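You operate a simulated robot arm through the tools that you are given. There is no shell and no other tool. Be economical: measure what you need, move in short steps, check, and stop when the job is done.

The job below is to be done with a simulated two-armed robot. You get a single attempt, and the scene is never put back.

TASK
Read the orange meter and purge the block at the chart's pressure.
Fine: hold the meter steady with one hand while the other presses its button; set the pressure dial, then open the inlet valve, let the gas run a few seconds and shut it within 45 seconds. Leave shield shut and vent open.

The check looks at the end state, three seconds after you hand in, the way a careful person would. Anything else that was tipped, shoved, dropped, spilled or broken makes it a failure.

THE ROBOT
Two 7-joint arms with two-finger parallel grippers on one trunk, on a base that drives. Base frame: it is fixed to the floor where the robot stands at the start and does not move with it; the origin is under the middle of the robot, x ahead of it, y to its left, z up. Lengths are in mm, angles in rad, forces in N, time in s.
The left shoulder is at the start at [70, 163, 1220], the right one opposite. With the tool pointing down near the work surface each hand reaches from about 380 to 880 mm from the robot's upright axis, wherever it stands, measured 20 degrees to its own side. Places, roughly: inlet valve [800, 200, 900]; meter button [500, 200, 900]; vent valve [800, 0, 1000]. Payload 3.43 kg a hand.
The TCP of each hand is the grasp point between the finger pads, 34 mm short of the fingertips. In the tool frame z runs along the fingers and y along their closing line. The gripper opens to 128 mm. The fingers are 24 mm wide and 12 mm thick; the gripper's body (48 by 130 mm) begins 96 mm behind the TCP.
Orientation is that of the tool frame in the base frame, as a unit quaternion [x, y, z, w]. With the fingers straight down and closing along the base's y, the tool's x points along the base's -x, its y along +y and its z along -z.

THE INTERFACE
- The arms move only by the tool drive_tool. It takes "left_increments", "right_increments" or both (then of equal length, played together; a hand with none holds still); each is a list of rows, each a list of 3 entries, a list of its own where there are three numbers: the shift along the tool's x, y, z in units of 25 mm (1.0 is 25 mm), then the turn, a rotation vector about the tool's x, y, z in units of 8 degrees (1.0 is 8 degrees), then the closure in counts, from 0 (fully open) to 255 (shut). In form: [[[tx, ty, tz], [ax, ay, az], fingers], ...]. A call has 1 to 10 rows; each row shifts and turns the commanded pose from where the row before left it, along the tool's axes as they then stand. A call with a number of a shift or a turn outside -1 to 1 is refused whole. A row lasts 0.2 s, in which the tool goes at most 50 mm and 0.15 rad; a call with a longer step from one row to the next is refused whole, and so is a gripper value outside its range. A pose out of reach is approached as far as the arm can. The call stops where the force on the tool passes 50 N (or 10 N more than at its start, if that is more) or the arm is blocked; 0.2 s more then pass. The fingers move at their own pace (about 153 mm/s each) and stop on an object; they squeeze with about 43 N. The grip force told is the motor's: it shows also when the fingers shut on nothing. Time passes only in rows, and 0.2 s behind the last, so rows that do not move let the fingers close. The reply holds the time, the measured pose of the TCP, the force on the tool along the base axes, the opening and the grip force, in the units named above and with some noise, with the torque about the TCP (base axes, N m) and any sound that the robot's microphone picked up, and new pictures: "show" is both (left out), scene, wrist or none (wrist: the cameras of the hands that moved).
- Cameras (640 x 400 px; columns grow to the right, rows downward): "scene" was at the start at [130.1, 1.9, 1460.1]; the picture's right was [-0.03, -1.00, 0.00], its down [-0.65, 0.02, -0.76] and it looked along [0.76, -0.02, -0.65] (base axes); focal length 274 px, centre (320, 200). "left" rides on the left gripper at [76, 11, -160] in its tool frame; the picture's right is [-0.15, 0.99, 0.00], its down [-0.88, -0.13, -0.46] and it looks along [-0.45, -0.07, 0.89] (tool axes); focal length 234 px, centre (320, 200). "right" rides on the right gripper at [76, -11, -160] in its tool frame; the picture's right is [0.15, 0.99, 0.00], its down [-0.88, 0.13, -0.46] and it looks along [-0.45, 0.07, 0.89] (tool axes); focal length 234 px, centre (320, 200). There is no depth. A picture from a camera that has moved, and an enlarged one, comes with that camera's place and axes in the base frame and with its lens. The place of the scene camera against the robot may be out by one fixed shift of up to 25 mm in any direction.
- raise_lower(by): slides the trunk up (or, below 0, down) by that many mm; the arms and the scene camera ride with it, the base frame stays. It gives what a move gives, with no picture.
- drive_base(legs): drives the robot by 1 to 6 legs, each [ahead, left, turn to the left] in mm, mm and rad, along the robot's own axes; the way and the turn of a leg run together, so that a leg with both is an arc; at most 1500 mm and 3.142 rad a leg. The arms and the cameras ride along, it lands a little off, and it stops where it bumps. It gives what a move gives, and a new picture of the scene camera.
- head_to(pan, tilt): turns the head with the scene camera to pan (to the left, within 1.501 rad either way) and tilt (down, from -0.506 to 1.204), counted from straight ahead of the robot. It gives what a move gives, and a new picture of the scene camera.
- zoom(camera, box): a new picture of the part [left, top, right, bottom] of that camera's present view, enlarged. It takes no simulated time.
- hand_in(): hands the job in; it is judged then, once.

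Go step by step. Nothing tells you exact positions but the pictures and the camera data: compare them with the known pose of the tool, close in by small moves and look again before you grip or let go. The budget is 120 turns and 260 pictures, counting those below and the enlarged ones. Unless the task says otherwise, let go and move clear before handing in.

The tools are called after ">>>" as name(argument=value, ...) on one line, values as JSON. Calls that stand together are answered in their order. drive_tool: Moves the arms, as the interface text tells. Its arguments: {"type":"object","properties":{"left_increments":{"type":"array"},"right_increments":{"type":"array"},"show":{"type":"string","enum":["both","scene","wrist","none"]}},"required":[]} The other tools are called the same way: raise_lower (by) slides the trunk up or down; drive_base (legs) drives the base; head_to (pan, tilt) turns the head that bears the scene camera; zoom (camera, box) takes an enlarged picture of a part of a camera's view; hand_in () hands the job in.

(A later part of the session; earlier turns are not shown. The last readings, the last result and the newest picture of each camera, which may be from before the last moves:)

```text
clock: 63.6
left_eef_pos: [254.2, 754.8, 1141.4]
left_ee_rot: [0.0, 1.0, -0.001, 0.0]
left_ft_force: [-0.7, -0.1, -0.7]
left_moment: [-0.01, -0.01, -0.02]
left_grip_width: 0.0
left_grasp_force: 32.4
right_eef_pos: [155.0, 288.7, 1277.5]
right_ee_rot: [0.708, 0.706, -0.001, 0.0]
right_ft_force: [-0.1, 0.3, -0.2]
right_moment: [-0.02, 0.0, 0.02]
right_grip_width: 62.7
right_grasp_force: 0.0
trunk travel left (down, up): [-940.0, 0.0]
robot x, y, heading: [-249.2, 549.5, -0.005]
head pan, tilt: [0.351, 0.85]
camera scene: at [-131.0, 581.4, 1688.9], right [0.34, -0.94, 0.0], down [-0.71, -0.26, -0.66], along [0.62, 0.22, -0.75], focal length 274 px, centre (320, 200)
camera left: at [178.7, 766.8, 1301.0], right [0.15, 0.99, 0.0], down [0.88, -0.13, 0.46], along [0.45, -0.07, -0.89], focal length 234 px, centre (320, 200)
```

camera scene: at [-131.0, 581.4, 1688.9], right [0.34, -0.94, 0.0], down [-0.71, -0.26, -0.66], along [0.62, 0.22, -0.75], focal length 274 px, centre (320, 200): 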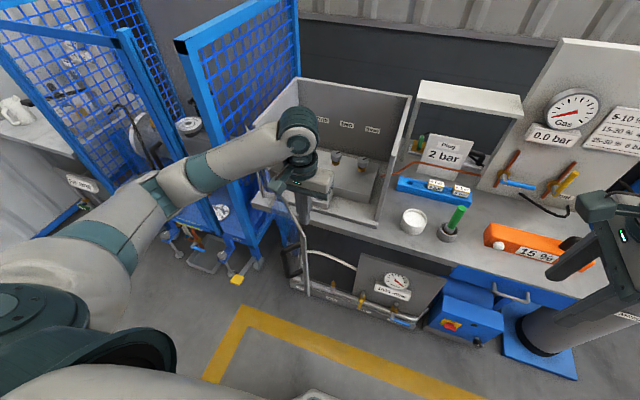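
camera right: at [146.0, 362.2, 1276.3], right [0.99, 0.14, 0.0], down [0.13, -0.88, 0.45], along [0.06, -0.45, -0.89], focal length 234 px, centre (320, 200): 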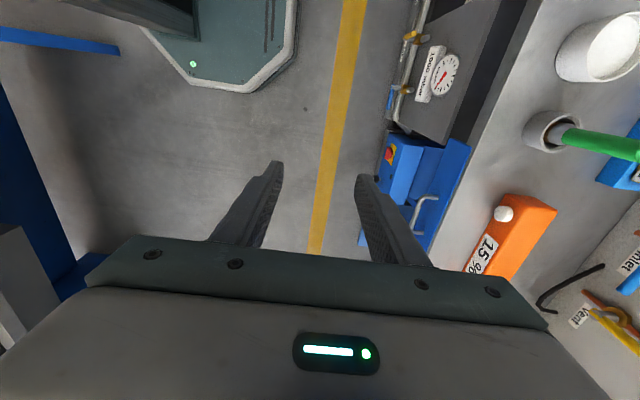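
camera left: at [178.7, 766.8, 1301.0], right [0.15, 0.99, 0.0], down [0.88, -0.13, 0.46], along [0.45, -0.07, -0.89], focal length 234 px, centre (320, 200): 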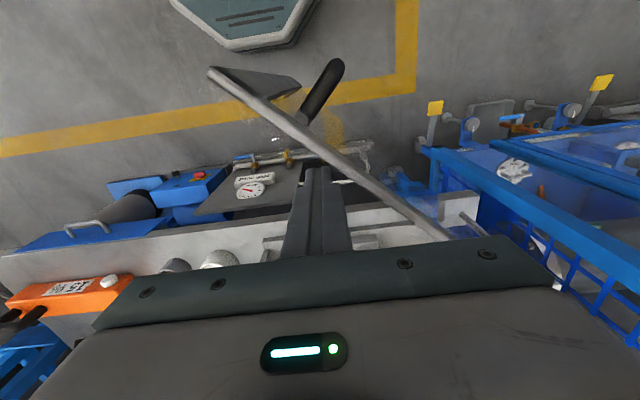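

Works with negligible force. A bit further.

>>> drive_tool(left_increments=[[[0.6, 0.55, 0], [0, 0, 0], 255], [[0.5, 0.55, 0], [0, 0, 0], 255], [[0.5, 0.6, 0], [0, 0, 0], 255], [[0.4, 0.6, 0], [0, 0, 0], 255], [[0.4, 0.6, 0], [0, 0, 0], 255]])

```text
clock: 64.8
left_eef_pos: [194.8, 828.5, 1141.4]
left_ee_rot: [0.0, 1.0, -0.001, 0.0]
left_ft_force: [-0.5, -0.2, -0.8]
left_moment: [0.0, 0.01, -0.02]
left_grip_width: 0.0
left_grasp_force: 33.0
right_eef_pos: [155.0, 289.4, 1277.9]
right_ee_rot: [0.708, 0.706, 0.0, 0.0]
right_ft_force: [-1.1, 0.0, -0.2]
right_moment: [0.01, -0.01, -0.02]
right_grip_width: 62.6
right_grasp_force: 0.1
trunk travel left (down, up): [-940.0, 0.0]
robot x, y, heading: [-250.5, 547.2, -0.004]
head pan, tilt: [0.351, 0.85]
camera scene: at [-131.6, 581.9, 1688.9], right [0.34, -0.94, 0.0], down [-0.71, -0.26, -0.66], along [0.62, 0.22, -0.75], focal length 274 px, centre (320, 200)
camera left: at [118.7, 840.0, 1301.0], right [0.15, 0.99, 0.0], down [0.88, -0.13, 0.46], along [0.45, -0.07, -0.89], focal length 234 px, centre (320, 200)
```

scene: 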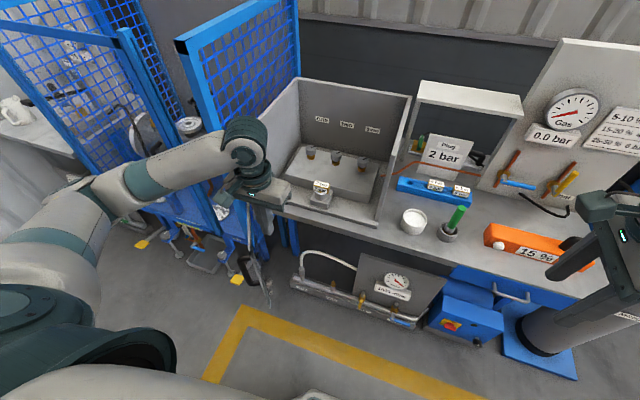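
left: 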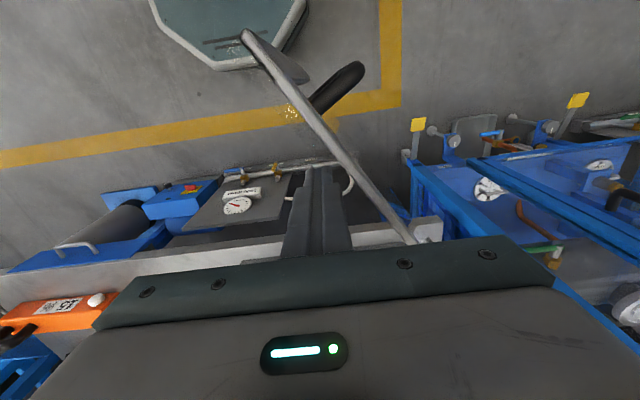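

Door is at about 58°, enough. I withdraw the hand from the door and rise, then reposition the base a bit forward and right.

>>> drive_tool(left_increments=[[[-0.5, -1, -0.5], [0, 0, 0], 255], [[-0.8, -0.8, -1], [0, 0, 0], 255], [[-0.8, -0.6, -1], [0, 0, 0], 255], [[-0.8, -0.6, -1], [0, 0, 0], 200], [[-0.8, 0, -1], [0, 0, 0], 150], [[-0.8, 0, -1], [0, 0, 0], 120], [[0, 0, -1], [0, 0, 0], 110]], show="none")

>>> drive_base(legs=[[0, -80, 0], [100, 0, 0]])

```text
clock: 66.4
left_eef_pos: [306.5, 751.9, 1303.2]
left_ee_rot: [0.0, 1.0, 0.001, -0.001]
left_ft_force: [-0.2, -0.6, 0.1]
left_moment: [-0.03, -0.05, 0.0]
left_grip_width: 72.5
left_grasp_force: 0.0
right_eef_pos: [156.4, 287.8, 1277.2]
right_ee_rot: [0.708, 0.706, 0.0, 0.0]
right_ft_force: [0.8, -0.4, 0.0]
right_moment: [0.01, -0.01, 0.02]
right_grip_width: 62.8
right_grasp_force: 0.0
trunk travel left (down, up): [-940.0, 0.0]
robot x, y, heading: [-251.2, 550.9, -0.001]
head pan, tilt: [0.351, 0.85]
```

```text
clock: 68.2
left_eef_pos: [402.1, 672.1, 1305.5]
left_ee_rot: [0.0, 1.0, 0.0, 0.003]
left_ft_force: [-1.3, 0.6, 0.5]
left_moment: [0.0, -0.01, -0.04]
left_grip_width: 72.8
left_grasp_force: 0.1
right_eef_pos: [250.3, 208.8, 1279.7]
right_ee_rot: [0.708, 0.707, 0.002, 0.001]
right_ft_force: [0.7, -0.7, 0.3]
right_moment: [-0.01, -0.06, -0.03]
right_grip_width: 62.9
right_grasp_force: 0.0
trunk travel left (down, up): [-940.0, 0.0]
robot x, y, heading: [-148.9, 471.0, 0.0]
head pan, tilt: [0.351, 0.85]
camera scene: at [-37.6, 500.4, 1689.4], right [0.34, -0.94, 0.0], down [-0.7, -0.26, -0.66], along [0.62, 0.23, -0.75], focal length 274 px, centre (320, 200)
```

scene: 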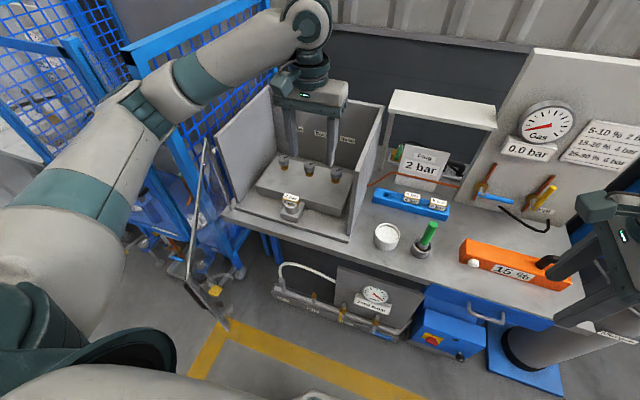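

Now the left hand moves above the plug for a close look.

>>> drive_tool(left_increments=[[[-0.8, 0.9, 0.6], [0, 0, 0], 110], [[-0.8, 0.9, 1], [0, 0, 0], 110], [[-0.8, 0.9, 1], [0, 0, 0], 110], [[-0.8, 0.9, 1], [0, 0, 0], 110], [[-0.8, 0.9, 1], [0, 0, 0], 110], [[-0.8, 0.9, 1], [0, 0, 0], 110]])

>>> zoom(camera="left", box=[220, 110, 440, 270])

>>> zoom(camera="scene", box=[220, 100, 400, 240])

```text
clock: 69.6
left_eef_pos: [526.3, 807.4, 1161.3]
left_ee_rot: [0.0, 1.0, 0.0, -0.001]
left_ft_force: [-0.9, -0.8, 0.2]
left_moment: [0.03, 0.04, -0.01]
left_grip_width: 72.7
left_grasp_force: 0.0
right_eef_pos: [255.7, 207.9, 1278.2]
right_ee_rot: [0.708, 0.706, 0.0, 0.0]
right_ft_force: [0.3, -0.1, -0.1]
right_moment: [0.02, 0.04, -0.01]
right_grip_width: 62.6
right_grasp_force: 0.1
trunk travel left (down, up): [-940.0, 0.0]
robot x, y, heading: [-148.8, 472.4, -0.001]
head pan, tilt: [0.351, 0.85]
camera scene: at [-29.6, 500.5, 1688.7], right [0.34, -0.94, 0.0], down [-0.71, -0.26, -0.66], along [0.62, 0.23, -0.75], focal length 274 px, centre (320, 200)
camera left: at [452.3, 818.6, 1320.9], right [0.15, 0.99, 0.0], down [0.88, -0.13, 0.45], along [0.45, -0.07, -0.89], focal length 234 px, centre (320, 200)
```

scene: 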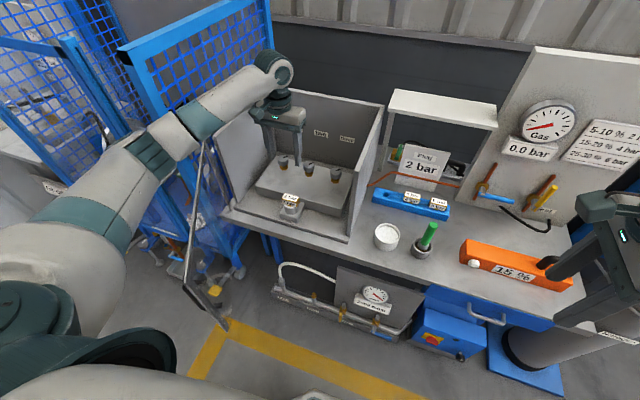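
left: 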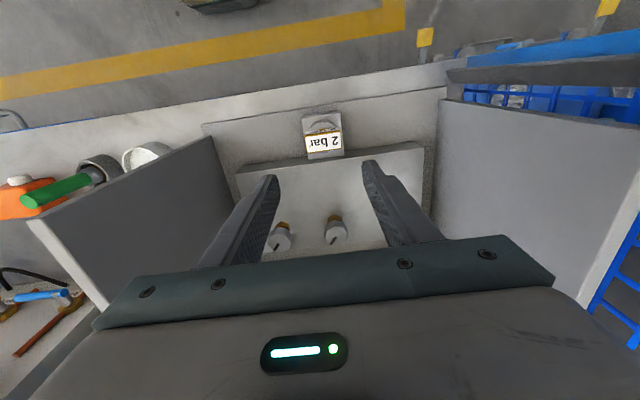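

```text
2.50 times, centred on (330, 190) of left
camera zoom: at [452.3, 818.6, 1320.9], right [0.15, 0.99, 0.0], down [0.88, -0.13, 0.45], along [0.45, -0.07, -0.89], focal length 585 px, centre (295, 225)
```

zoom: 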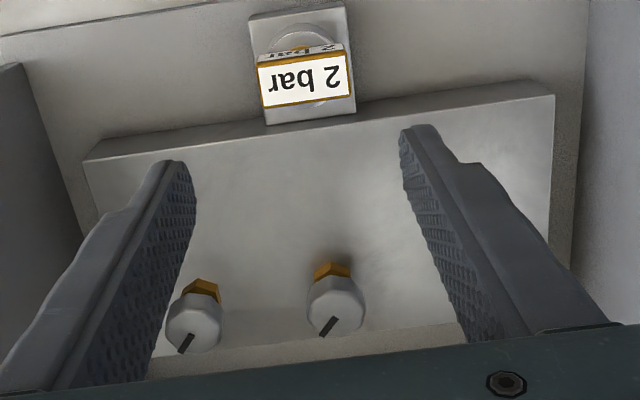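

```text
2.86 times, centred on (310, 170) of scene
camera zoom: at [-29.6, 500.5, 1688.7], right [0.34, -0.94, 0.0], down [-0.71, -0.26, -0.66], along [0.62, 0.23, -0.75], focal length 784 px, centre (349, 286)
```

zoom: 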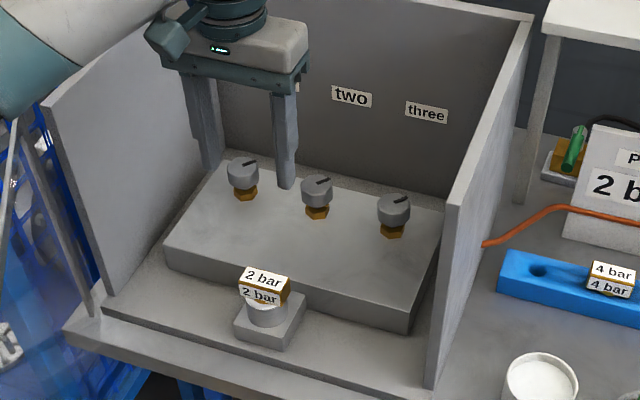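

The plug is about 56 × 30 mm, aligned with the axes, top at about [540, 811, 950]. I descend most of the way and check.

>>> drive_tool(left_increments=[[[-0.48, 0.14, 0.8], [0, 0, 0], 75], [[0, 0, 1], [0, 0, 0], 75], [[0, 0, 1], [0, 0, 0], 75], [[0, 0, 1], [0, 0, 0], 75], [[0, 0, 1], [0, 0, 0], 75], [[0, 0, 1], [0, 0, 0], 75], [[0, 0, 1], [0, 0, 0], 75]])

>>> zoom(camera="left", box=[220, 110, 440, 270])

>>> zoom(camera="scene", box=[220, 100, 400, 240])

```text
clock: 71.2
left_eef_pos: [546.6, 812.9, 1009.9]
left_ee_rot: [-0.003, 1.0, 0.002, 0.01]
left_ft_force: [-0.4, 0.0, -0.3]
left_moment: [0.03, 0.01, -0.03]
left_grip_width: 90.2
left_grasp_force: 0.0
right_eef_pos: [255.7, 205.2, 1280.4]
right_ee_rot: [0.708, 0.706, 0.002, -0.001]
right_ft_force: [-0.1, -0.7, 0.3]
right_moment: [0.01, -0.03, 0.02]
right_grip_width: 62.8
right_grasp_force: 0.0
trunk travel left (down, up): [-940.0, 0.0]
robot x, y, heading: [-154.1, 469.4, -0.002]
head pan, tilt: [0.351, 0.85]
camera scene: at [-31.3, 496.7, 1692.0], right [0.34, -0.94, 0.0], down [-0.71, -0.25, -0.66], along [0.62, 0.23, -0.75], focal length 274 px, centre (320, 200)
camera left: at [467.3, 823.1, 1168.1], right [0.14, 0.99, 0.01], down [0.87, -0.13, 0.47], along [0.47, -0.06, -0.88], focal length 234 px, centre (320, 200)
```

scene: 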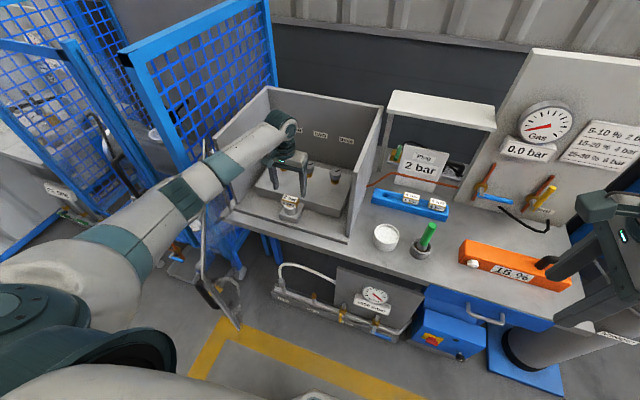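
left: 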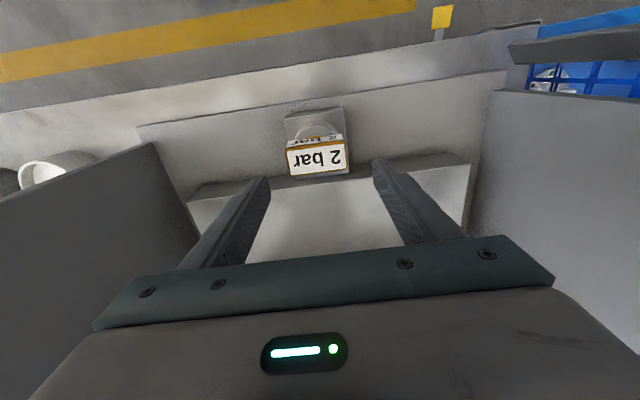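

```text
2.50 times, centred on (330, 190) of left
camera zoom: at [467.3, 823.1, 1168.1], right [0.14, 0.99, 0.01], down [0.87, -0.13, 0.47], along [0.47, -0.06, -0.88], focal length 585 px, centre (295, 225)
```

zoom: 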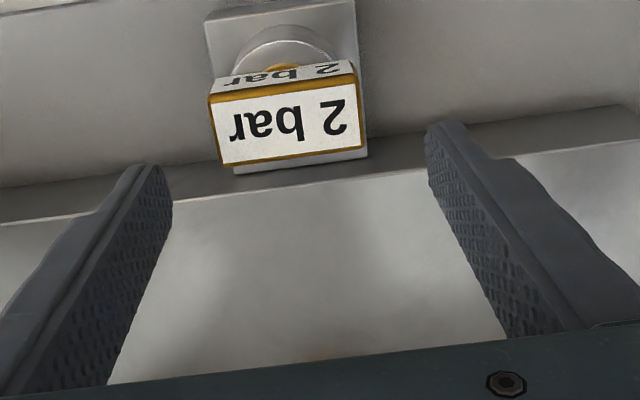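

```text
2.86 times, centred on (310, 170) of scene
camera zoom: at [-31.3, 496.7, 1692.0], right [0.34, -0.94, 0.0], down [-0.71, -0.25, -0.66], along [0.62, 0.23, -0.75], focal length 784 px, centre (349, 286)
```

zoom: 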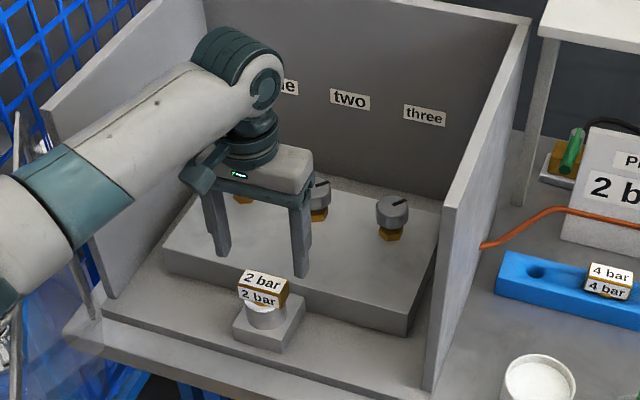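

The forearm is brushing the door here (pose slightly off). I back up out of the box and will approach from further right so the forearm clears the door.

>>> drive_tool(left_increments=[[[0, 0, -1], [0, 0, 0], 75], [[0, 0, -1], [0, 0, 0], 75], [[0, 0, -1], [0, 0, 0], 75], [[0, 0, -1], [0, 0, 0], 75], [[0, 0, -1], [0, 0, 0], 75], [[0, 0, -1], [0, 0, 0], 75], [[0, 0, -1], [0, 0, 0], 75], [[0.3, 0, -1], [0, 0, 0], 75], [[0.8, 0, -1], [0, 0, 0], 75], [[1, 0, -1], [0, 0, 0], 75]], show="none")

>>> drive_tool(left_increments=[[[1, -0.5, -0.4], [0, 0, 0], 75], [[1, -0.5, 0], [0, 0, 0], 75], [[1, -0.5, 0], [0, 0, 0], 75], [[1, -0.5, 0], [0, 0, 0], 75], [[0.8, -0.5, 0], [0, 0, 0], 75]], show="scene")

```text
clock: 73.4
left_eef_pos: [484.1, 812.6, 1244.3]
left_ee_rot: [-0.001, 1.0, 0.0, -0.001]
left_ft_force: [-0.2, 0.6, -0.5]
left_moment: [0.01, -0.04, 0.02]
left_grip_width: 90.7
left_grasp_force: 0.0
right_eef_pos: [253.8, 208.5, 1278.2]
right_ee_rot: [0.708, 0.706, 0.001, 0.001]
right_ft_force: [-0.1, -0.5, -0.5]
right_moment: [0.02, -0.03, 0.01]
right_grip_width: 62.3
right_grasp_force: 0.2
trunk travel left (down, up): [-940.0, 0.0]
robot x, y, heading: [-148.8, 467.8, -0.004]
head pan, tilt: [0.351, 0.85]
```

```text
clock: 74.6
left_eef_pos: [364.8, 748.2, 1254.3]
left_ee_rot: [-0.001, 1.0, 0.0, 0.0]
left_ft_force: [0.1, 0.0, 0.2]
left_moment: [-0.03, 0.0, 0.01]
left_grip_width: 90.5
left_grasp_force: 0.2
right_eef_pos: [253.1, 207.5, 1277.7]
right_ee_rot: [0.708, 0.706, 0.0, 0.0]
right_ft_force: [-0.4, -0.2, -0.7]
right_moment: [-0.04, 0.0, -0.01]
right_grip_width: 62.6
right_grasp_force: 0.0
trunk travel left (down, up): [-940.0, 0.0]
robot x, y, heading: [-151.3, 468.9, 0.0]
head pan, tilt: [0.351, 0.85]
camera scene: at [-32.8, 500.2, 1688.9], right [0.34, -0.94, 0.0], down [-0.71, -0.26, -0.66], along [0.62, 0.23, -0.75], focal length 274 px, centre (320, 200)
```

scene: 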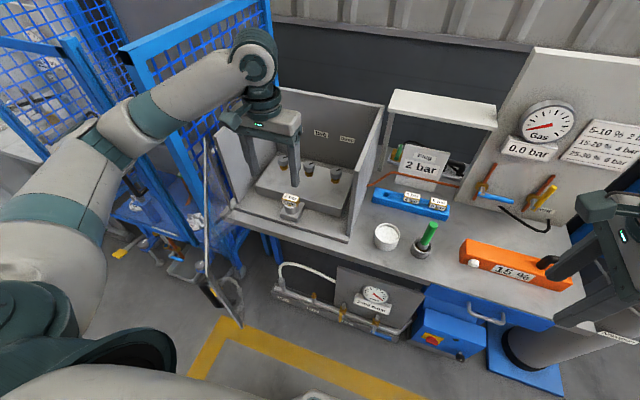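

The door is now about 75° open, better. I drive the base right and forward.

>>> drive_base(legs=[[0, -190, 0], [110, 0, 0]])

>>> head_to(pan=0.6, tilt=0.8)

```text
clock: 76.9
left_eef_pos: [470.5, 558.2, 1255.5]
left_ee_rot: [-0.001, 1.0, 0.0, 0.001]
left_ft_force: [-0.2, -0.7, -0.2]
left_moment: [0.04, -0.03, 0.04]
left_grip_width: 90.9
left_grasp_force: 0.0
right_eef_pos: [361.8, 16.7, 1278.3]
right_ee_rot: [0.707, 0.707, 0.001, 0.002]
right_ft_force: [0.1, -0.4, 0.3]
right_moment: [0.0, -0.04, 0.0]
right_grip_width: 62.7
right_grasp_force: 0.0
trunk travel left (down, up): [-940.0, 0.0]
robot x, y, heading: [-41.9, 277.2, 0.002]
head pan, tilt: [0.351, 0.85]
camera scene: at [72.7, 309.6, 1689.2], right [0.34, -0.94, 0.0], down [-0.7, -0.26, -0.66], along [0.62, 0.23, -0.75], focal length 274 px, centre (320, 200)
```

scene: 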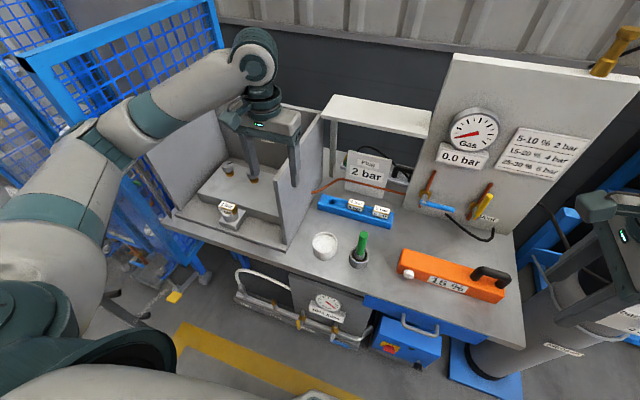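

```text
clock: 77.7
left_eef_pos: [475.1, 557.9, 1252.6]
left_ee_rot: [-0.001, 1.0, 0.0, -0.001]
left_ft_force: [0.0, 1.0, -1.0]
left_moment: [0.02, 0.02, 0.02]
left_grip_width: 90.4
left_grasp_force: 0.0
right_eef_pos: [366.2, 18.3, 1277.4]
right_ee_rot: [0.708, 0.707, -0.001, -0.001]
right_ft_force: [0.5, -0.7, 0.1]
right_moment: [0.0, 0.01, 0.04]
right_grip_width: 62.7
right_grasp_force: 0.1
trunk travel left (down, up): [-940.0, 0.0]
robot x, y, heading: [-43.0, 278.0, 0.001]
head pan, tilt: [0.6, 0.799]
camera scene: at [72.3, 328.4, 1692.6], right [0.56, -0.83, 0.0], down [-0.59, -0.4, -0.7], along [0.57, 0.39, -0.72], focal length 274 px, centre (320, 200)
```

scene: 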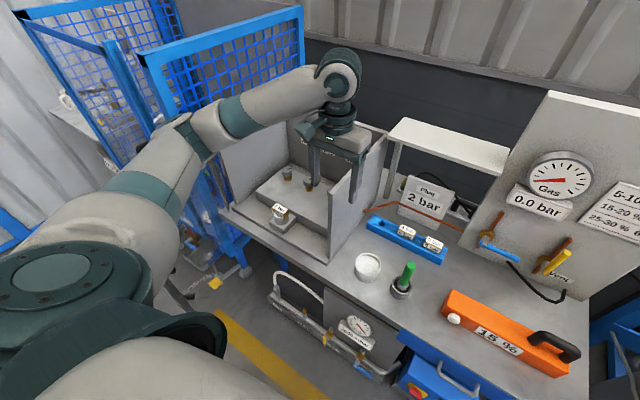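

>>> drive_tool(left_increments=[[[-0.2, 1, 0], [0, 0, 0], 75], [[-0.2, 1, 0], [0, 0, 0], 75], [[-0.2, 1, 0], [0, 0, 0], 75], [[-0.2, 1, 0], [0, 0, 0], 75], [[-0.3, 1, 0], [0, 0, 0], 75], [[-0.3, 1, 0], [0, 0, 0], 75], [[-0.3, 1, 0], [0, 0, 0], 75], [[-0.3, 1, 0], [0, 0, 0], 75], [[-0.3, 1, 0], [0, 0, 0], 75], [[-0.2, 1, 0], [0, 0, 0], 75]], show="scene")

```text
clock: 79.9
left_eef_pos: [534.9, 809.6, 1253.5]
left_ee_rot: [-0.001, 1.0, 0.0, -0.001]
left_ft_force: [-0.6, 0.3, -0.2]
left_moment: [0.01, 0.0, 0.0]
left_grip_width: 90.3
left_grasp_force: 0.0
right_eef_pos: [363.8, 18.8, 1277.0]
right_ee_rot: [0.708, 0.706, 0.0, 0.0]
right_ft_force: [-0.2, 0.5, -1.2]
right_moment: [0.0, 0.04, 0.02]
right_grip_width: 62.6
right_grasp_force: 0.0
trunk travel left (down, up): [-940.0, 0.0]
robot x, y, heading: [-40.1, 277.2, 0.002]
head pan, tilt: [0.6, 0.799]
camera scene: at [69.8, 330.0, 1692.8], right [0.56, -0.83, 0.0], down [-0.59, -0.41, -0.7], along [0.58, 0.39, -0.72], focal length 274 px, centre (320, 200)
```

scene: 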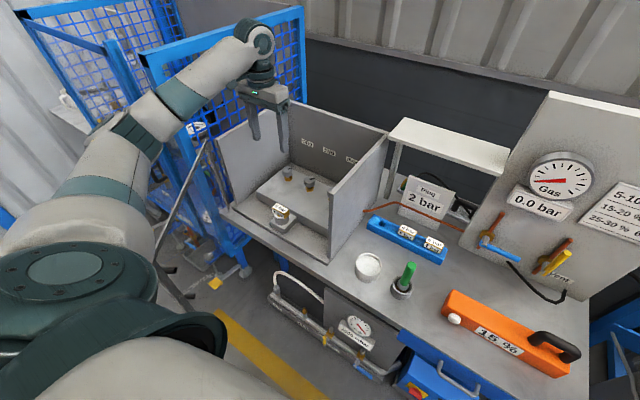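

>>> drive_tool(left_increments=[[[-0.12, 0.05, 1], [0, 0, 0], 75], [[0, 0, 1], [0, 0, 0], 75], [[0, 0, 1], [0, 0, 0], 75], [[0, 0, 1], [0, 0, 0], 75], [[0, 0, 1], [0, 0, 0], 75], [[0, 0, 1], [0, 0, 0], 75], [[0, 0, 1], [0, 0, 0], 75]], show="scene")

```text
clock: 81.5
left_eef_pos: [539.0, 811.1, 1078.1]
left_ee_rot: [-0.001, 1.0, 0.0, 0.0]
left_ft_force: [-0.2, -0.4, -0.6]
left_moment: [-0.01, 0.0, 0.03]
left_grip_width: 90.5
left_grasp_force: 0.0
right_eef_pos: [365.1, 17.2, 1277.1]
right_ee_rot: [0.707, 0.707, 0.0, 0.0]
right_ft_force: [-0.4, -0.5, -0.1]
right_moment: [0.02, -0.02, 0.0]
right_grip_width: 62.8
right_grasp_force: 0.2
trunk travel left (down, up): [-940.0, 0.0]
robot x, y, heading: [-44.7, 276.9, -0.003]
head pan, tilt: [0.6, 0.799]
camera scene: at [70.4, 329.4, 1692.8], right [0.56, -0.83, 0.0], down [-0.59, -0.4, -0.7], along [0.58, 0.39, -0.72], focal length 274 px, centre (320, 200)
```

scene: 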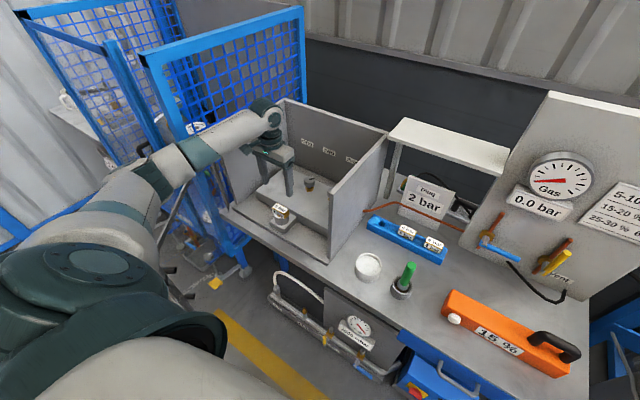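

>>> drive_tool(left_increments=[[[0, 0, 0.8], [0, 0, 0], 75], [[0, 0, 0.8], [0, 0, 0], 75], [[0, 0, 0.8], [0, 0, 0], 75], [[0, 0, 0.8], [0, 0, 0], 75]])

>>> zoom(camera="scene", box=[120, 80, 340, 260])

```text
clock: 82.5
left_eef_pos: [539.9, 809.4, 1000.1]
left_ee_rot: [-0.002, 1.0, -0.001, 0.001]
left_ft_force: [-0.3, -0.3, 0.5]
left_moment: [0.0, 0.01, -0.03]
left_grip_width: 90.5
left_grasp_force: 0.0
right_eef_pos: [363.4, 18.2, 1277.4]
right_ee_rot: [0.708, 0.707, -0.001, -0.001]
right_ft_force: [0.2, -0.3, -0.2]
right_moment: [0.01, -0.01, -0.01]
right_grip_width: 62.7
right_grasp_force: 0.0
trunk travel left (down, up): [-940.0, 0.0]
robot x, y, heading: [-46.5, 278.1, -0.002]
head pan, tilt: [0.6, 0.799]
camera scene: at [70.6, 328.1, 1693.3], right [0.56, -0.83, 0.0], down [-0.59, -0.4, -0.7], along [0.58, 0.39, -0.72], focal length 274 px, centre (320, 200)
camera left: at [464.4, 821.0, 1160.1], right [0.14, 0.99, 0.0], down [0.88, -0.13, 0.46], along [0.45, -0.06, -0.89], focal length 234 px, centre (320, 200)
```

scene: 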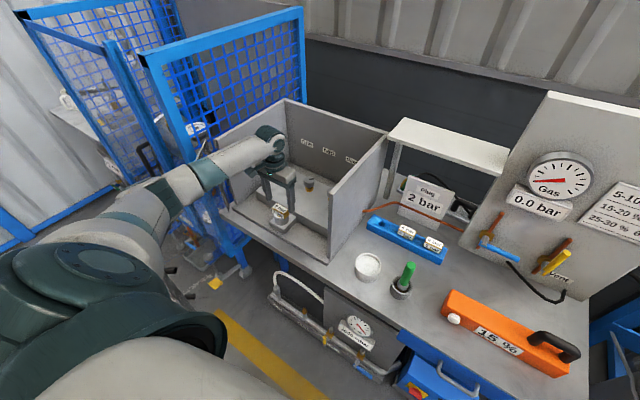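
left: 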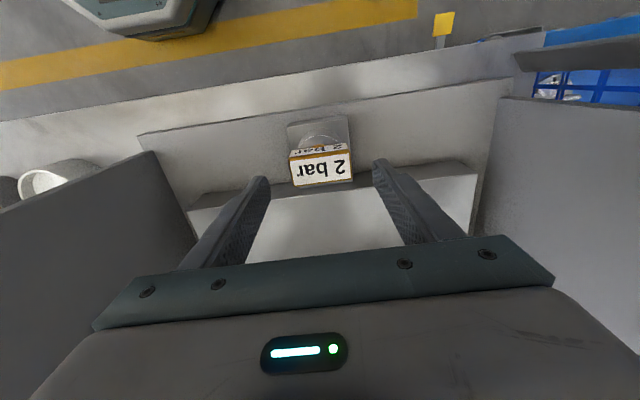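

```text
2.22 times, centred on (230, 170) of scene
camera zoom: at [70.6, 328.1, 1693.3], right [0.56, -0.83, 0.0], down [-0.59, -0.4, -0.7], along [0.58, 0.39, -0.72], focal length 610 px, centre (520, 267)
```

zoom: 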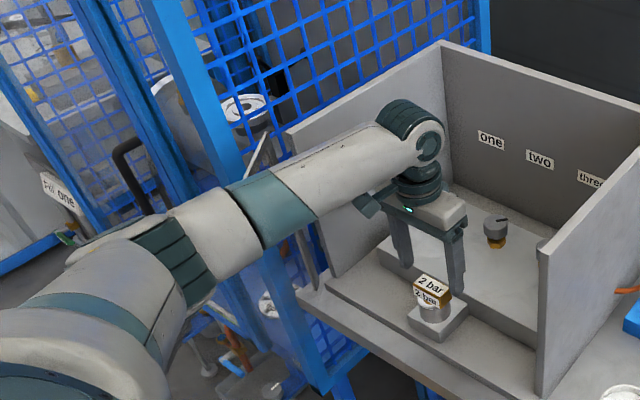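

Tracking is still good and the plug is centred between the fingers. I descend the last 55 mm.

>>> drive_tool(left_increments=[[[0, 0.1, 0.75], [0, 0, 0], 75], [[0, 0, 0.75], [0, 0, 0], 75], [[0, 0, 0.6], [0, 0, 0], 75]])

>>> zoom(camera="scene", box=[120, 80, 340, 260])

```text
clock: 83.5
left_eef_pos: [563.5, 830.8, 990.6]
left_ee_rot: [-0.005, 0.999, 0.022, 0.027]
left_ft_force: [-0.1, -0.2, 0.1]
left_moment: [0.0, -0.05, -0.01]
left_grip_width: 90.6
left_grasp_force: 0.2
right_eef_pos: [356.9, 6.7, 1276.3]
right_ee_rot: [0.714, 0.7, 0.006, -0.002]
right_ft_force: [-1.1, 0.7, 0.0]
right_moment: [-0.04, -0.05, 0.0]
right_grip_width: 62.9
right_grasp_force: 0.0
trunk travel left (down, up): [-940.0, 0.0]
robot x, y, heading: [-36.7, 286.6, -0.015]
head pan, tilt: [0.6, 0.799]
stopped in row 3 (left hand): the arm was blocked; the commanded pose is now the measured one
camera scene: at [66.3, 317.7, 1693.3], right [0.55, -0.84, 0.0], down [-0.59, -0.39, -0.71], along [0.59, 0.39, -0.71], focal length 274 px, centre (320, 200)
camera left: at [479.8, 834.3, 1146.2], right [0.13, 0.99, 0.05], down [0.86, -0.14, 0.49], along [0.5, -0.02, -0.87], focal length 234 px, centre (320, 200)
```

scene: 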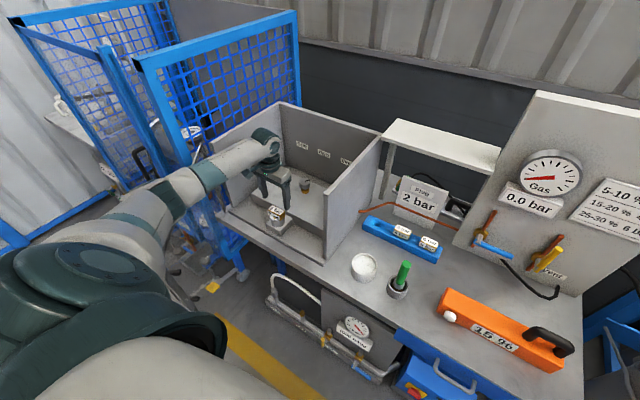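
left: 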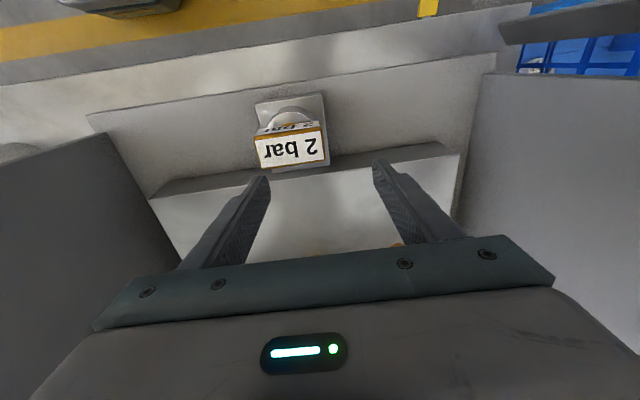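

```text
2.22 times, centred on (230, 170) of scene
camera zoom: at [66.3, 317.7, 1693.3], right [0.55, -0.84, 0.0], down [-0.59, -0.39, -0.71], along [0.59, 0.39, -0.71], focal length 610 px, centre (520, 267)
```

zoom: 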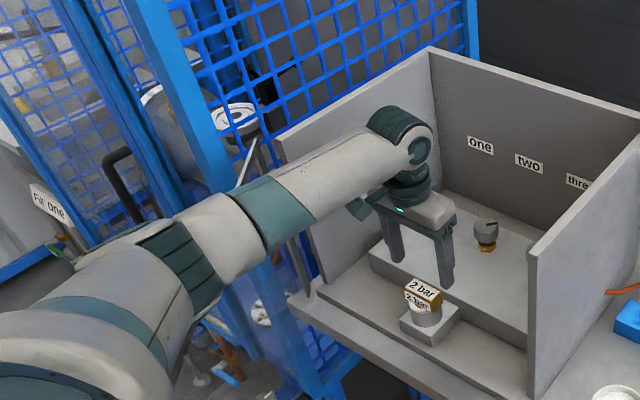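

The arm is blocked (elbow against the cage/door side). I back straight up at once and will use the right arm for the plug instead, whose elbow goes the other way.

>>> drive_tool(left_increments=[[[0, 0, -0.8], [0, 0, 0], 75], [[0, 0, -1], [0, 0, 0], 75], [[0, 0, -1], [0, 0, 0], 75], [[0, 0, -1], [0, 0, 0], 75], [[0, 0, -1], [0, 0, 0], 75], [[0, 0, -1], [0, 0, 0], 75], [[0, 0, -1], [0, 0, 0], 75], [[0, 0, -1], [0, 0, 0], 75], [[0, 0, -1], [0, 0, 0], 75], [[0, 0, -1], [0, 0, 0], 75]], show="scene")

```text
clock: 85.7
left_eef_pos: [556.3, 825.0, 1217.5]
left_ee_rot: [-0.002, 1.0, 0.013, 0.015]
left_ft_force: [-0.7, 0.6, 0.7]
left_moment: [0.01, -0.03, 0.0]
left_grip_width: 90.4
left_grasp_force: 0.0
right_eef_pos: [365.3, 17.9, 1277.4]
right_ee_rot: [0.713, 0.701, -0.001, 0.0]
right_ft_force: [0.2, 0.0, 0.1]
right_moment: [0.01, 0.01, 0.02]
right_grip_width: 62.9
right_grasp_force: 0.1
trunk travel left (down, up): [-940.0, 0.0]
robot x, y, heading: [-38.3, 284.6, -0.016]
head pan, tilt: [0.6, 0.799]
camera scene: at [76.5, 332.2, 1692.9], right [0.55, -0.83, 0.0], down [-0.6, -0.39, -0.7], along [0.58, 0.38, -0.72], focal length 274 px, centre (320, 200)
```

scene: 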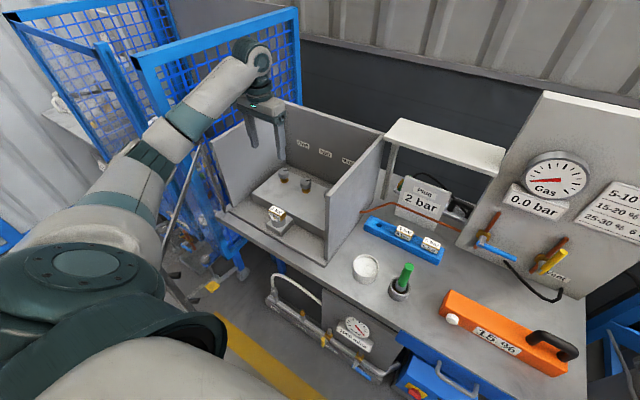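

>>> drive_tool(left_increments=[[[0, 0, -1], [0, 0, 0], 75], [[0.5, 0, -1], [0, 0, 0], 75], [[1, 0, -1], [0, 0, 0], 75], [[1, -0.6, -1], [0, 0, 0], 75], [[1, -1, 0], [0, 0, 0], 75], [[1, -1, 0], [0, 0, 0], 75], [[1, -1, 0], [0, 0, 0], 75], [[1, -1, 0], [0, 0, 0], 75], [[1, -1, 0], [0, 0, 0], 75], [[1, -1, 0], [0, 0, 0], 75]], show="none")

>>> drive_base(legs=[[-130, 0, 0.015], [0, 330, 0]])

>>> head_to(pan=0.1, tilt=0.8)

```text
clock: 87.9
left_eef_pos: [341.2, 657.8, 1305.6]
left_ee_rot: [-0.003, 1.0, 0.013, 0.016]
left_ft_force: [0.3, -0.1, 0.2]
left_moment: [0.04, 0.01, 0.0]
left_grip_width: 90.4
left_grasp_force: 0.1
right_eef_pos: [364.9, 16.9, 1278.0]
right_ee_rot: [0.714, 0.7, 0.0, -0.001]
right_ft_force: [0.3, -0.8, 0.0]
right_moment: [0.01, -0.01, 0.0]
right_grip_width: 62.8
right_grasp_force: 0.0
trunk travel left (down, up): [-940.0, 0.0]
robot x, y, heading: [-37.6, 285.3, -0.014]
head pan, tilt: [0.6, 0.799]
```

```text
clock: 90.9
left_eef_pos: [207.0, 990.4, 1305.7]
left_ee_rot: [-0.009, 1.0, 0.014, 0.015]
left_ft_force: [-0.4, 0.0, -0.2]
left_moment: [0.02, -0.02, 0.01]
left_grip_width: 90.4
left_grasp_force: 0.2
right_eef_pos: [241.6, 351.8, 1275.8]
right_ee_rot: [0.709, 0.706, 0.0, -0.001]
right_ft_force: [-1.0, -0.3, 0.7]
right_moment: [0.02, 0.02, 0.01]
right_grip_width: 62.7
right_grasp_force: 0.2
trunk travel left (down, up): [-940.0, 0.0]
robot x, y, heading: [-163.6, 615.9, -0.004]
head pan, tilt: [0.6, 0.799]
camera scene: at [-52.1, 662.0, 1692.9], right [0.56, -0.83, 0.0], down [-0.59, -0.4, -0.7], along [0.58, 0.39, -0.72], focal length 274 px, centre (320, 200)
```

scene: 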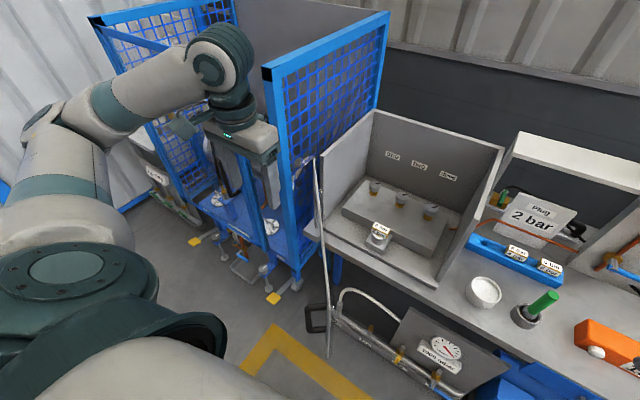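

```text
clock: 91.9
left_eef_pos: [206.3, 994.9, 1304.3]
left_ee_rot: [-0.01, 1.0, 0.013, 0.016]
left_ft_force: [-0.4, -0.5, -0.3]
left_moment: [-0.04, -0.01, 0.02]
left_grip_width: 90.5
left_grasp_force: 0.0
right_eef_pos: [240.6, 354.1, 1277.2]
right_ee_rot: [0.709, 0.706, 0.0, 0.0]
right_ft_force: [-0.2, 0.2, 0.8]
right_moment: [-0.01, -0.02, 0.01]
right_grip_width: 62.7
right_grasp_force: 0.1
trunk travel left (down, up): [-940.0, 0.0]
robot x, y, heading: [-163.3, 612.9, -0.002]
head pan, tilt: [0.099, 0.799]
camera scene: at [-39.0, 628.6, 1692.9], right [0.1, -1.0, 0.0], down [-0.71, -0.07, -0.7], along [0.69, 0.07, -0.72], focal length 274 px, centre (320, 200)
```

scene: 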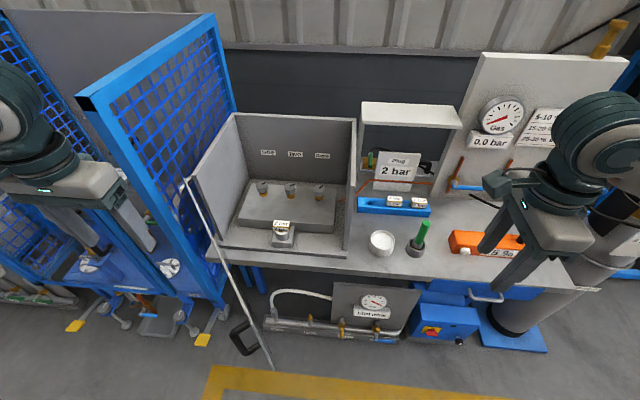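

Clear view. I move the base slightly forward and left, then bring the right hand (closing along x) above the plug.

>>> drive_base(legs=[[60, 40, 0]])

>>> drive_tool(right_increments=[[[1, 0.6, 0], [0, 0, 0], 80], [[1, 0.6, 0], [0, 0, 0], 80], [[1, 0.6, 0], [0, 0, 0], 80], [[1, 0.6, 0], [0, 0, 0], 80], [[1, 0.6, 0], [0, 0, 0], 80], [[1, 0.6, 0], [0, 0, 0], 80], [[1, 0.6, 0], [0, 0, 0], 80], [[1, 0.6, 0], [0, 0, 0], 80], [[1, 0.6, 0], [0, 0, 0], 80], [[1, 0.6, 0], [0, 0, 0], 80]], show="scene")

```text
clock: 92.9
left_eef_pos: [258.9, 1026.4, 1309.2]
left_ee_rot: [-0.009, 1.0, 0.015, 0.018]
left_ft_force: [-0.4, -0.4, -0.5]
left_moment: [0.03, -0.08, -0.01]
left_grip_width: 90.3
left_grasp_force: 0.2
right_eef_pos: [292.6, 387.6, 1277.8]
right_ee_rot: [0.708, 0.706, 0.003, 0.0]
right_ft_force: [-0.4, -0.9, -0.1]
right_moment: [0.06, -0.1, 0.0]
right_grip_width: 62.5
right_grasp_force: 0.1
trunk travel left (down, up): [-940.0, 0.0]
robot x, y, heading: [-106.6, 655.9, -0.003]
head pan, tilt: [0.099, 0.799]
camera scene: at [11.0, 659.9, 1693.7], right [0.1, -1.0, 0.0], down [-0.71, -0.07, -0.7], along [0.7, 0.07, -0.71], focal length 274 px, centre (320, 200)
```

scene: 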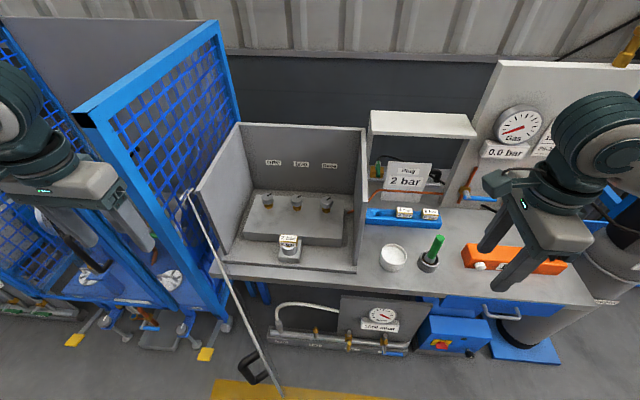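

```text
clock: 95.1
left_eef_pos: [266.7, 1034.8, 1303.7]
left_ee_rot: [-0.009, 1.0, 0.013, 0.016]
left_ft_force: [0.1, 0.5, -0.3]
left_moment: [-0.05, -0.01, 0.02]
left_grip_width: 90.4
left_grasp_force: 0.1
right_eef_pos: [451.9, 643.2, 1276.6]
right_ee_rot: [0.709, 0.705, -0.001, 0.001]
right_ft_force: [0.2, 0.1, 1.0]
right_moment: [-0.04, -0.02, -0.04]
right_grip_width: 87.9
right_grasp_force: 0.0
trunk travel left (down, up): [-940.0, 0.0]
robot x, y, heading: [-107.3, 653.2, -0.001]
head pan, tilt: [0.099, 0.799]
camera scene: at [20.7, 668.7, 1692.7], right [0.1, -1.0, 0.0], down [-0.71, -0.07, -0.7], along [0.69, 0.07, -0.72], focal length 274 px, centre (320, 200)
```

scene: 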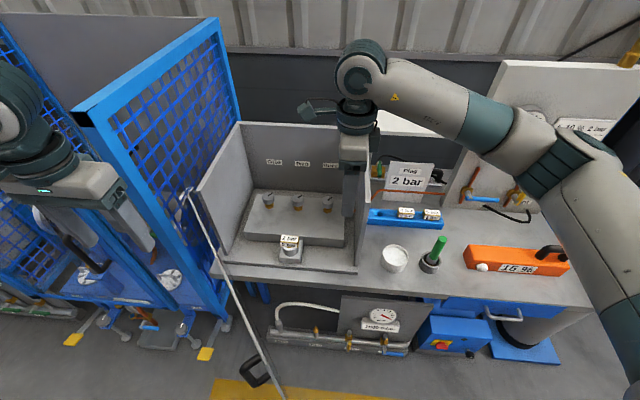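

>>> drive_tool(right_increments=[[[0.96, 0.49, 0], [0, 0, 0], 80], [[0.96, 0.49, 0], [0, 0, 0], 80], [[0.96, 0.49, 0], [0, 0, 0], 80], [[0.96, 0.49, 0], [0, 0, 0], 80], [[0.96, 0.49, 0], [0, 0, 0], 80], [[0.96, 0.49, 0], [0, 0, 0], 80], [[0.96, 0.49, 0], [0, 0, 0], 80], [[0, 0, 0.8], [0, 0, 0], 80], [[0, 0, 0.8], [0, 0, 0], 80], [[0, 0, 0.8], [0, 0, 0], 80]])

```text
clock: 97.3
left_eef_pos: [266.0, 1032.4, 1305.5]
left_ee_rot: [-0.009, 1.0, 0.013, 0.016]
left_ft_force: [-0.4, 0.6, -0.4]
left_moment: [0.0, 0.0, -0.01]
left_grip_width: 90.3
left_grasp_force: 0.0
right_eef_pos: [536.2, 810.5, 1216.2]
right_ee_rot: [0.709, 0.705, 0.0, 0.0]
right_ft_force: [0.0, 0.6, -0.4]
right_moment: [0.01, 0.01, 0.0]
right_grip_width: 87.7
right_grasp_force: 0.0
trunk travel left (down, up): [-940.0, 0.0]
robot x, y, heading: [-109.9, 651.5, -0.003]
head pan, tilt: [0.099, 0.799]
camera scene: at [20.0, 667.5, 1692.9], right [0.1, -1.0, 0.0], down [-0.71, -0.07, -0.7], along [0.69, 0.07, -0.72], focal length 274 px, centre (320, 200)
camera right: at [525.8, 885.7, 1375.8], right [0.99, 0.14, 0.0], down [0.13, -0.88, 0.46], along [0.07, -0.45, -0.89], focal length 234 px, centre (320, 200)
```

scene: 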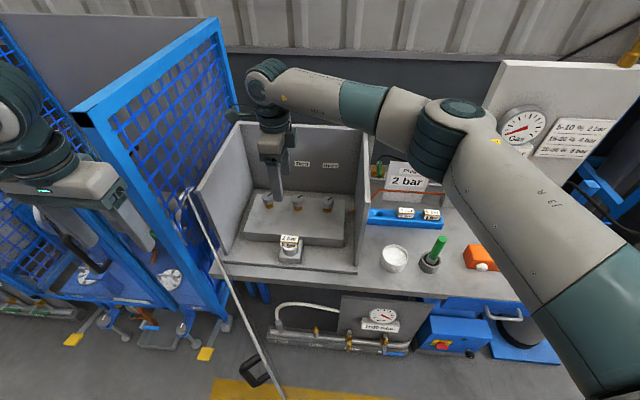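
right: 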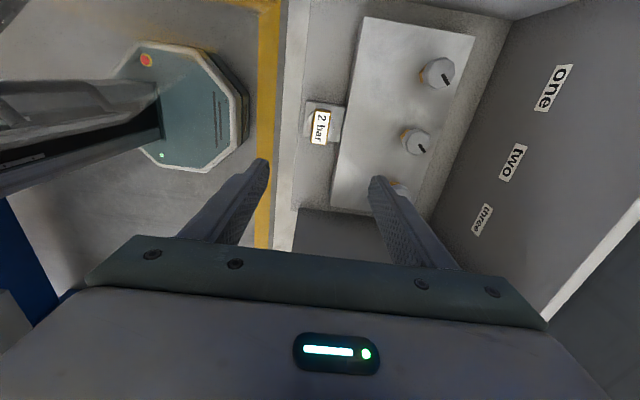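

The plug reads [541, 816, 950] from here. I descend in stages.

>>> drive_tool(right_increments=[[[0.16, 0.16, 1], [0, 0, 0], 80], [[0, 0, 1], [0, 0, 0], 80], [[0, 0, 1], [0, 0, 0], 80], [[0, 0, 1], [0, 0, 0], 80], [[0, 0, 1], [0, 0, 0], 80], [[0, 0, 1], [0, 0, 0], 80], [[0, 0, 1], [0, 0, 0], 80]])

```text
clock: 98.9
left_eef_pos: [267.0, 1032.1, 1304.8]
left_ee_rot: [-0.009, 1.0, 0.012, 0.016]
left_ft_force: [-0.3, -0.6, 0.8]
left_moment: [0.01, 0.0, -0.02]
left_grip_width: 90.2
left_grasp_force: 0.1
right_eef_pos: [541.1, 812.5, 1041.8]
right_ee_rot: [0.709, 0.705, 0.0, 0.0]
right_ft_force: [-0.1, 0.2, -0.1]
right_moment: [0.01, 0.0, 0.0]
right_grip_width: 87.7
right_grasp_force: 0.0
trunk travel left (down, up): [-940.0, 0.0]
robot x, y, heading: [-109.4, 655.6, -0.009]
head pan, tilt: [0.099, 0.799]
camera scene: at [20.2, 667.0, 1692.9], right [0.1, -1.0, 0.0], down [-0.71, -0.07, -0.7], along [0.69, 0.07, -0.72], focal length 274 px, centre (320, 200)
camera right: at [529.8, 888.6, 1201.5], right [0.99, 0.14, 0.0], down [0.13, -0.88, 0.46], along [0.07, -0.45, -0.89], focal length 234 px, centre (320, 200)
```

scene: 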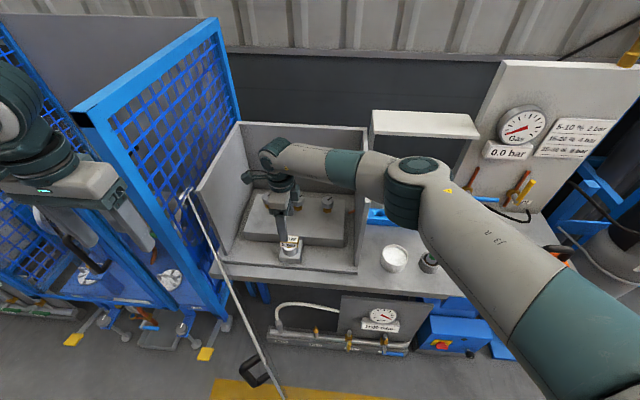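
right: 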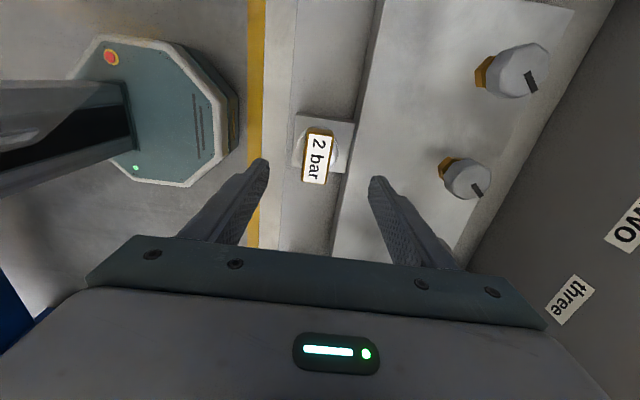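

>>> drive_tool(right_increments=[[[0, 0, 0.8], [0, 0, 0], 100], [[0, -0.08, 0.8], [0, 0, 0], 120], [[0, 0, 0.6], [0, 0, 0], 130]])

>>> zoom(camera="scene", box=[220, 110, 460, 290])

>>> zoom(camera="right", box=[220, 100, 440, 270])

```text
clock: 99.7
left_eef_pos: [264.2, 1031.6, 1304.1]
left_ee_rot: [-0.009, 1.0, 0.012, 0.016]
left_ft_force: [-0.1, -0.3, 1.1]
left_moment: [-0.03, 0.05, -0.03]
left_grip_width: 90.4
left_grasp_force: 0.1
right_eef_pos: [539.1, 812.7, 986.7]
right_ee_rot: [0.709, 0.705, 0.0, 0.001]
right_ft_force: [0.3, 0.3, 0.3]
right_moment: [0.02, 0.01, -0.01]
right_grip_width: 62.9
right_grasp_force: 0.0
trunk travel left (down, up): [-940.0, 0.0]
robot x, y, heading: [-102.4, 656.5, -0.003]
head pan, tilt: [0.099, 0.799]
camera scene: at [19.8, 666.7, 1692.9], right [0.1, -1.0, 0.0], down [-0.71, -0.07, -0.7], along [0.69, 0.07, -0.72], focal length 274 px, centre (320, 200)
camera right: at [527.8, 888.6, 1146.2], right [0.99, 0.14, 0.0], down [0.13, -0.88, 0.46], along [0.06, -0.45, -0.89], focal length 234 px, centre (320, 200)
```

scene: 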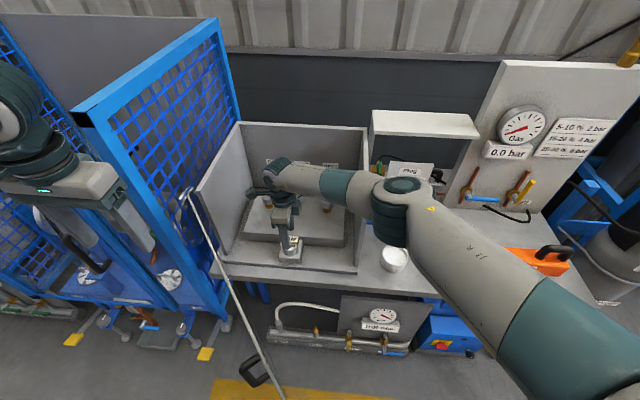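
right: 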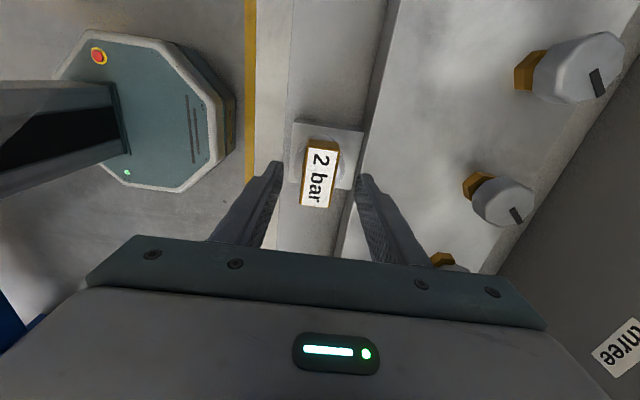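

```text
2.22 times, centred on (340, 200) of scene
camera zoom: at [19.8, 666.7, 1692.9], right [0.1, -1.0, 0.0], down [-0.71, -0.07, -0.7], along [0.69, 0.07, -0.72], focal length 610 px, centre (276, 200)
```

zoom: 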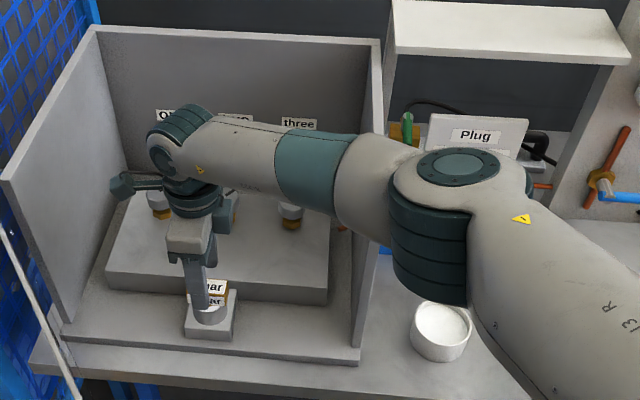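

```text
2.35 times, centred on (330, 185) of right
camera zoom: at [527.8, 888.6, 1146.2], right [0.99, 0.14, 0.0], down [0.13, -0.88, 0.46], along [0.06, -0.45, -0.89], focal length 551 px, centre (296, 235)
```

zoom: 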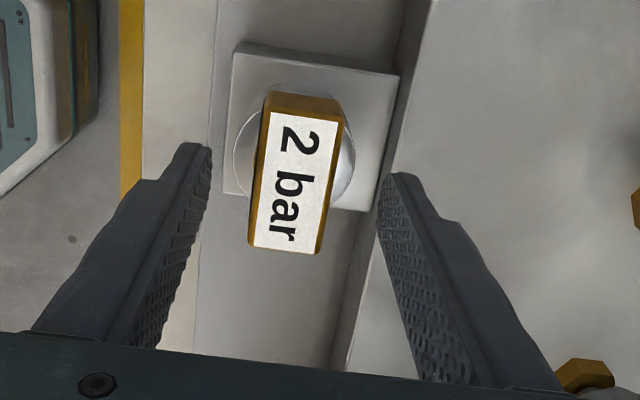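

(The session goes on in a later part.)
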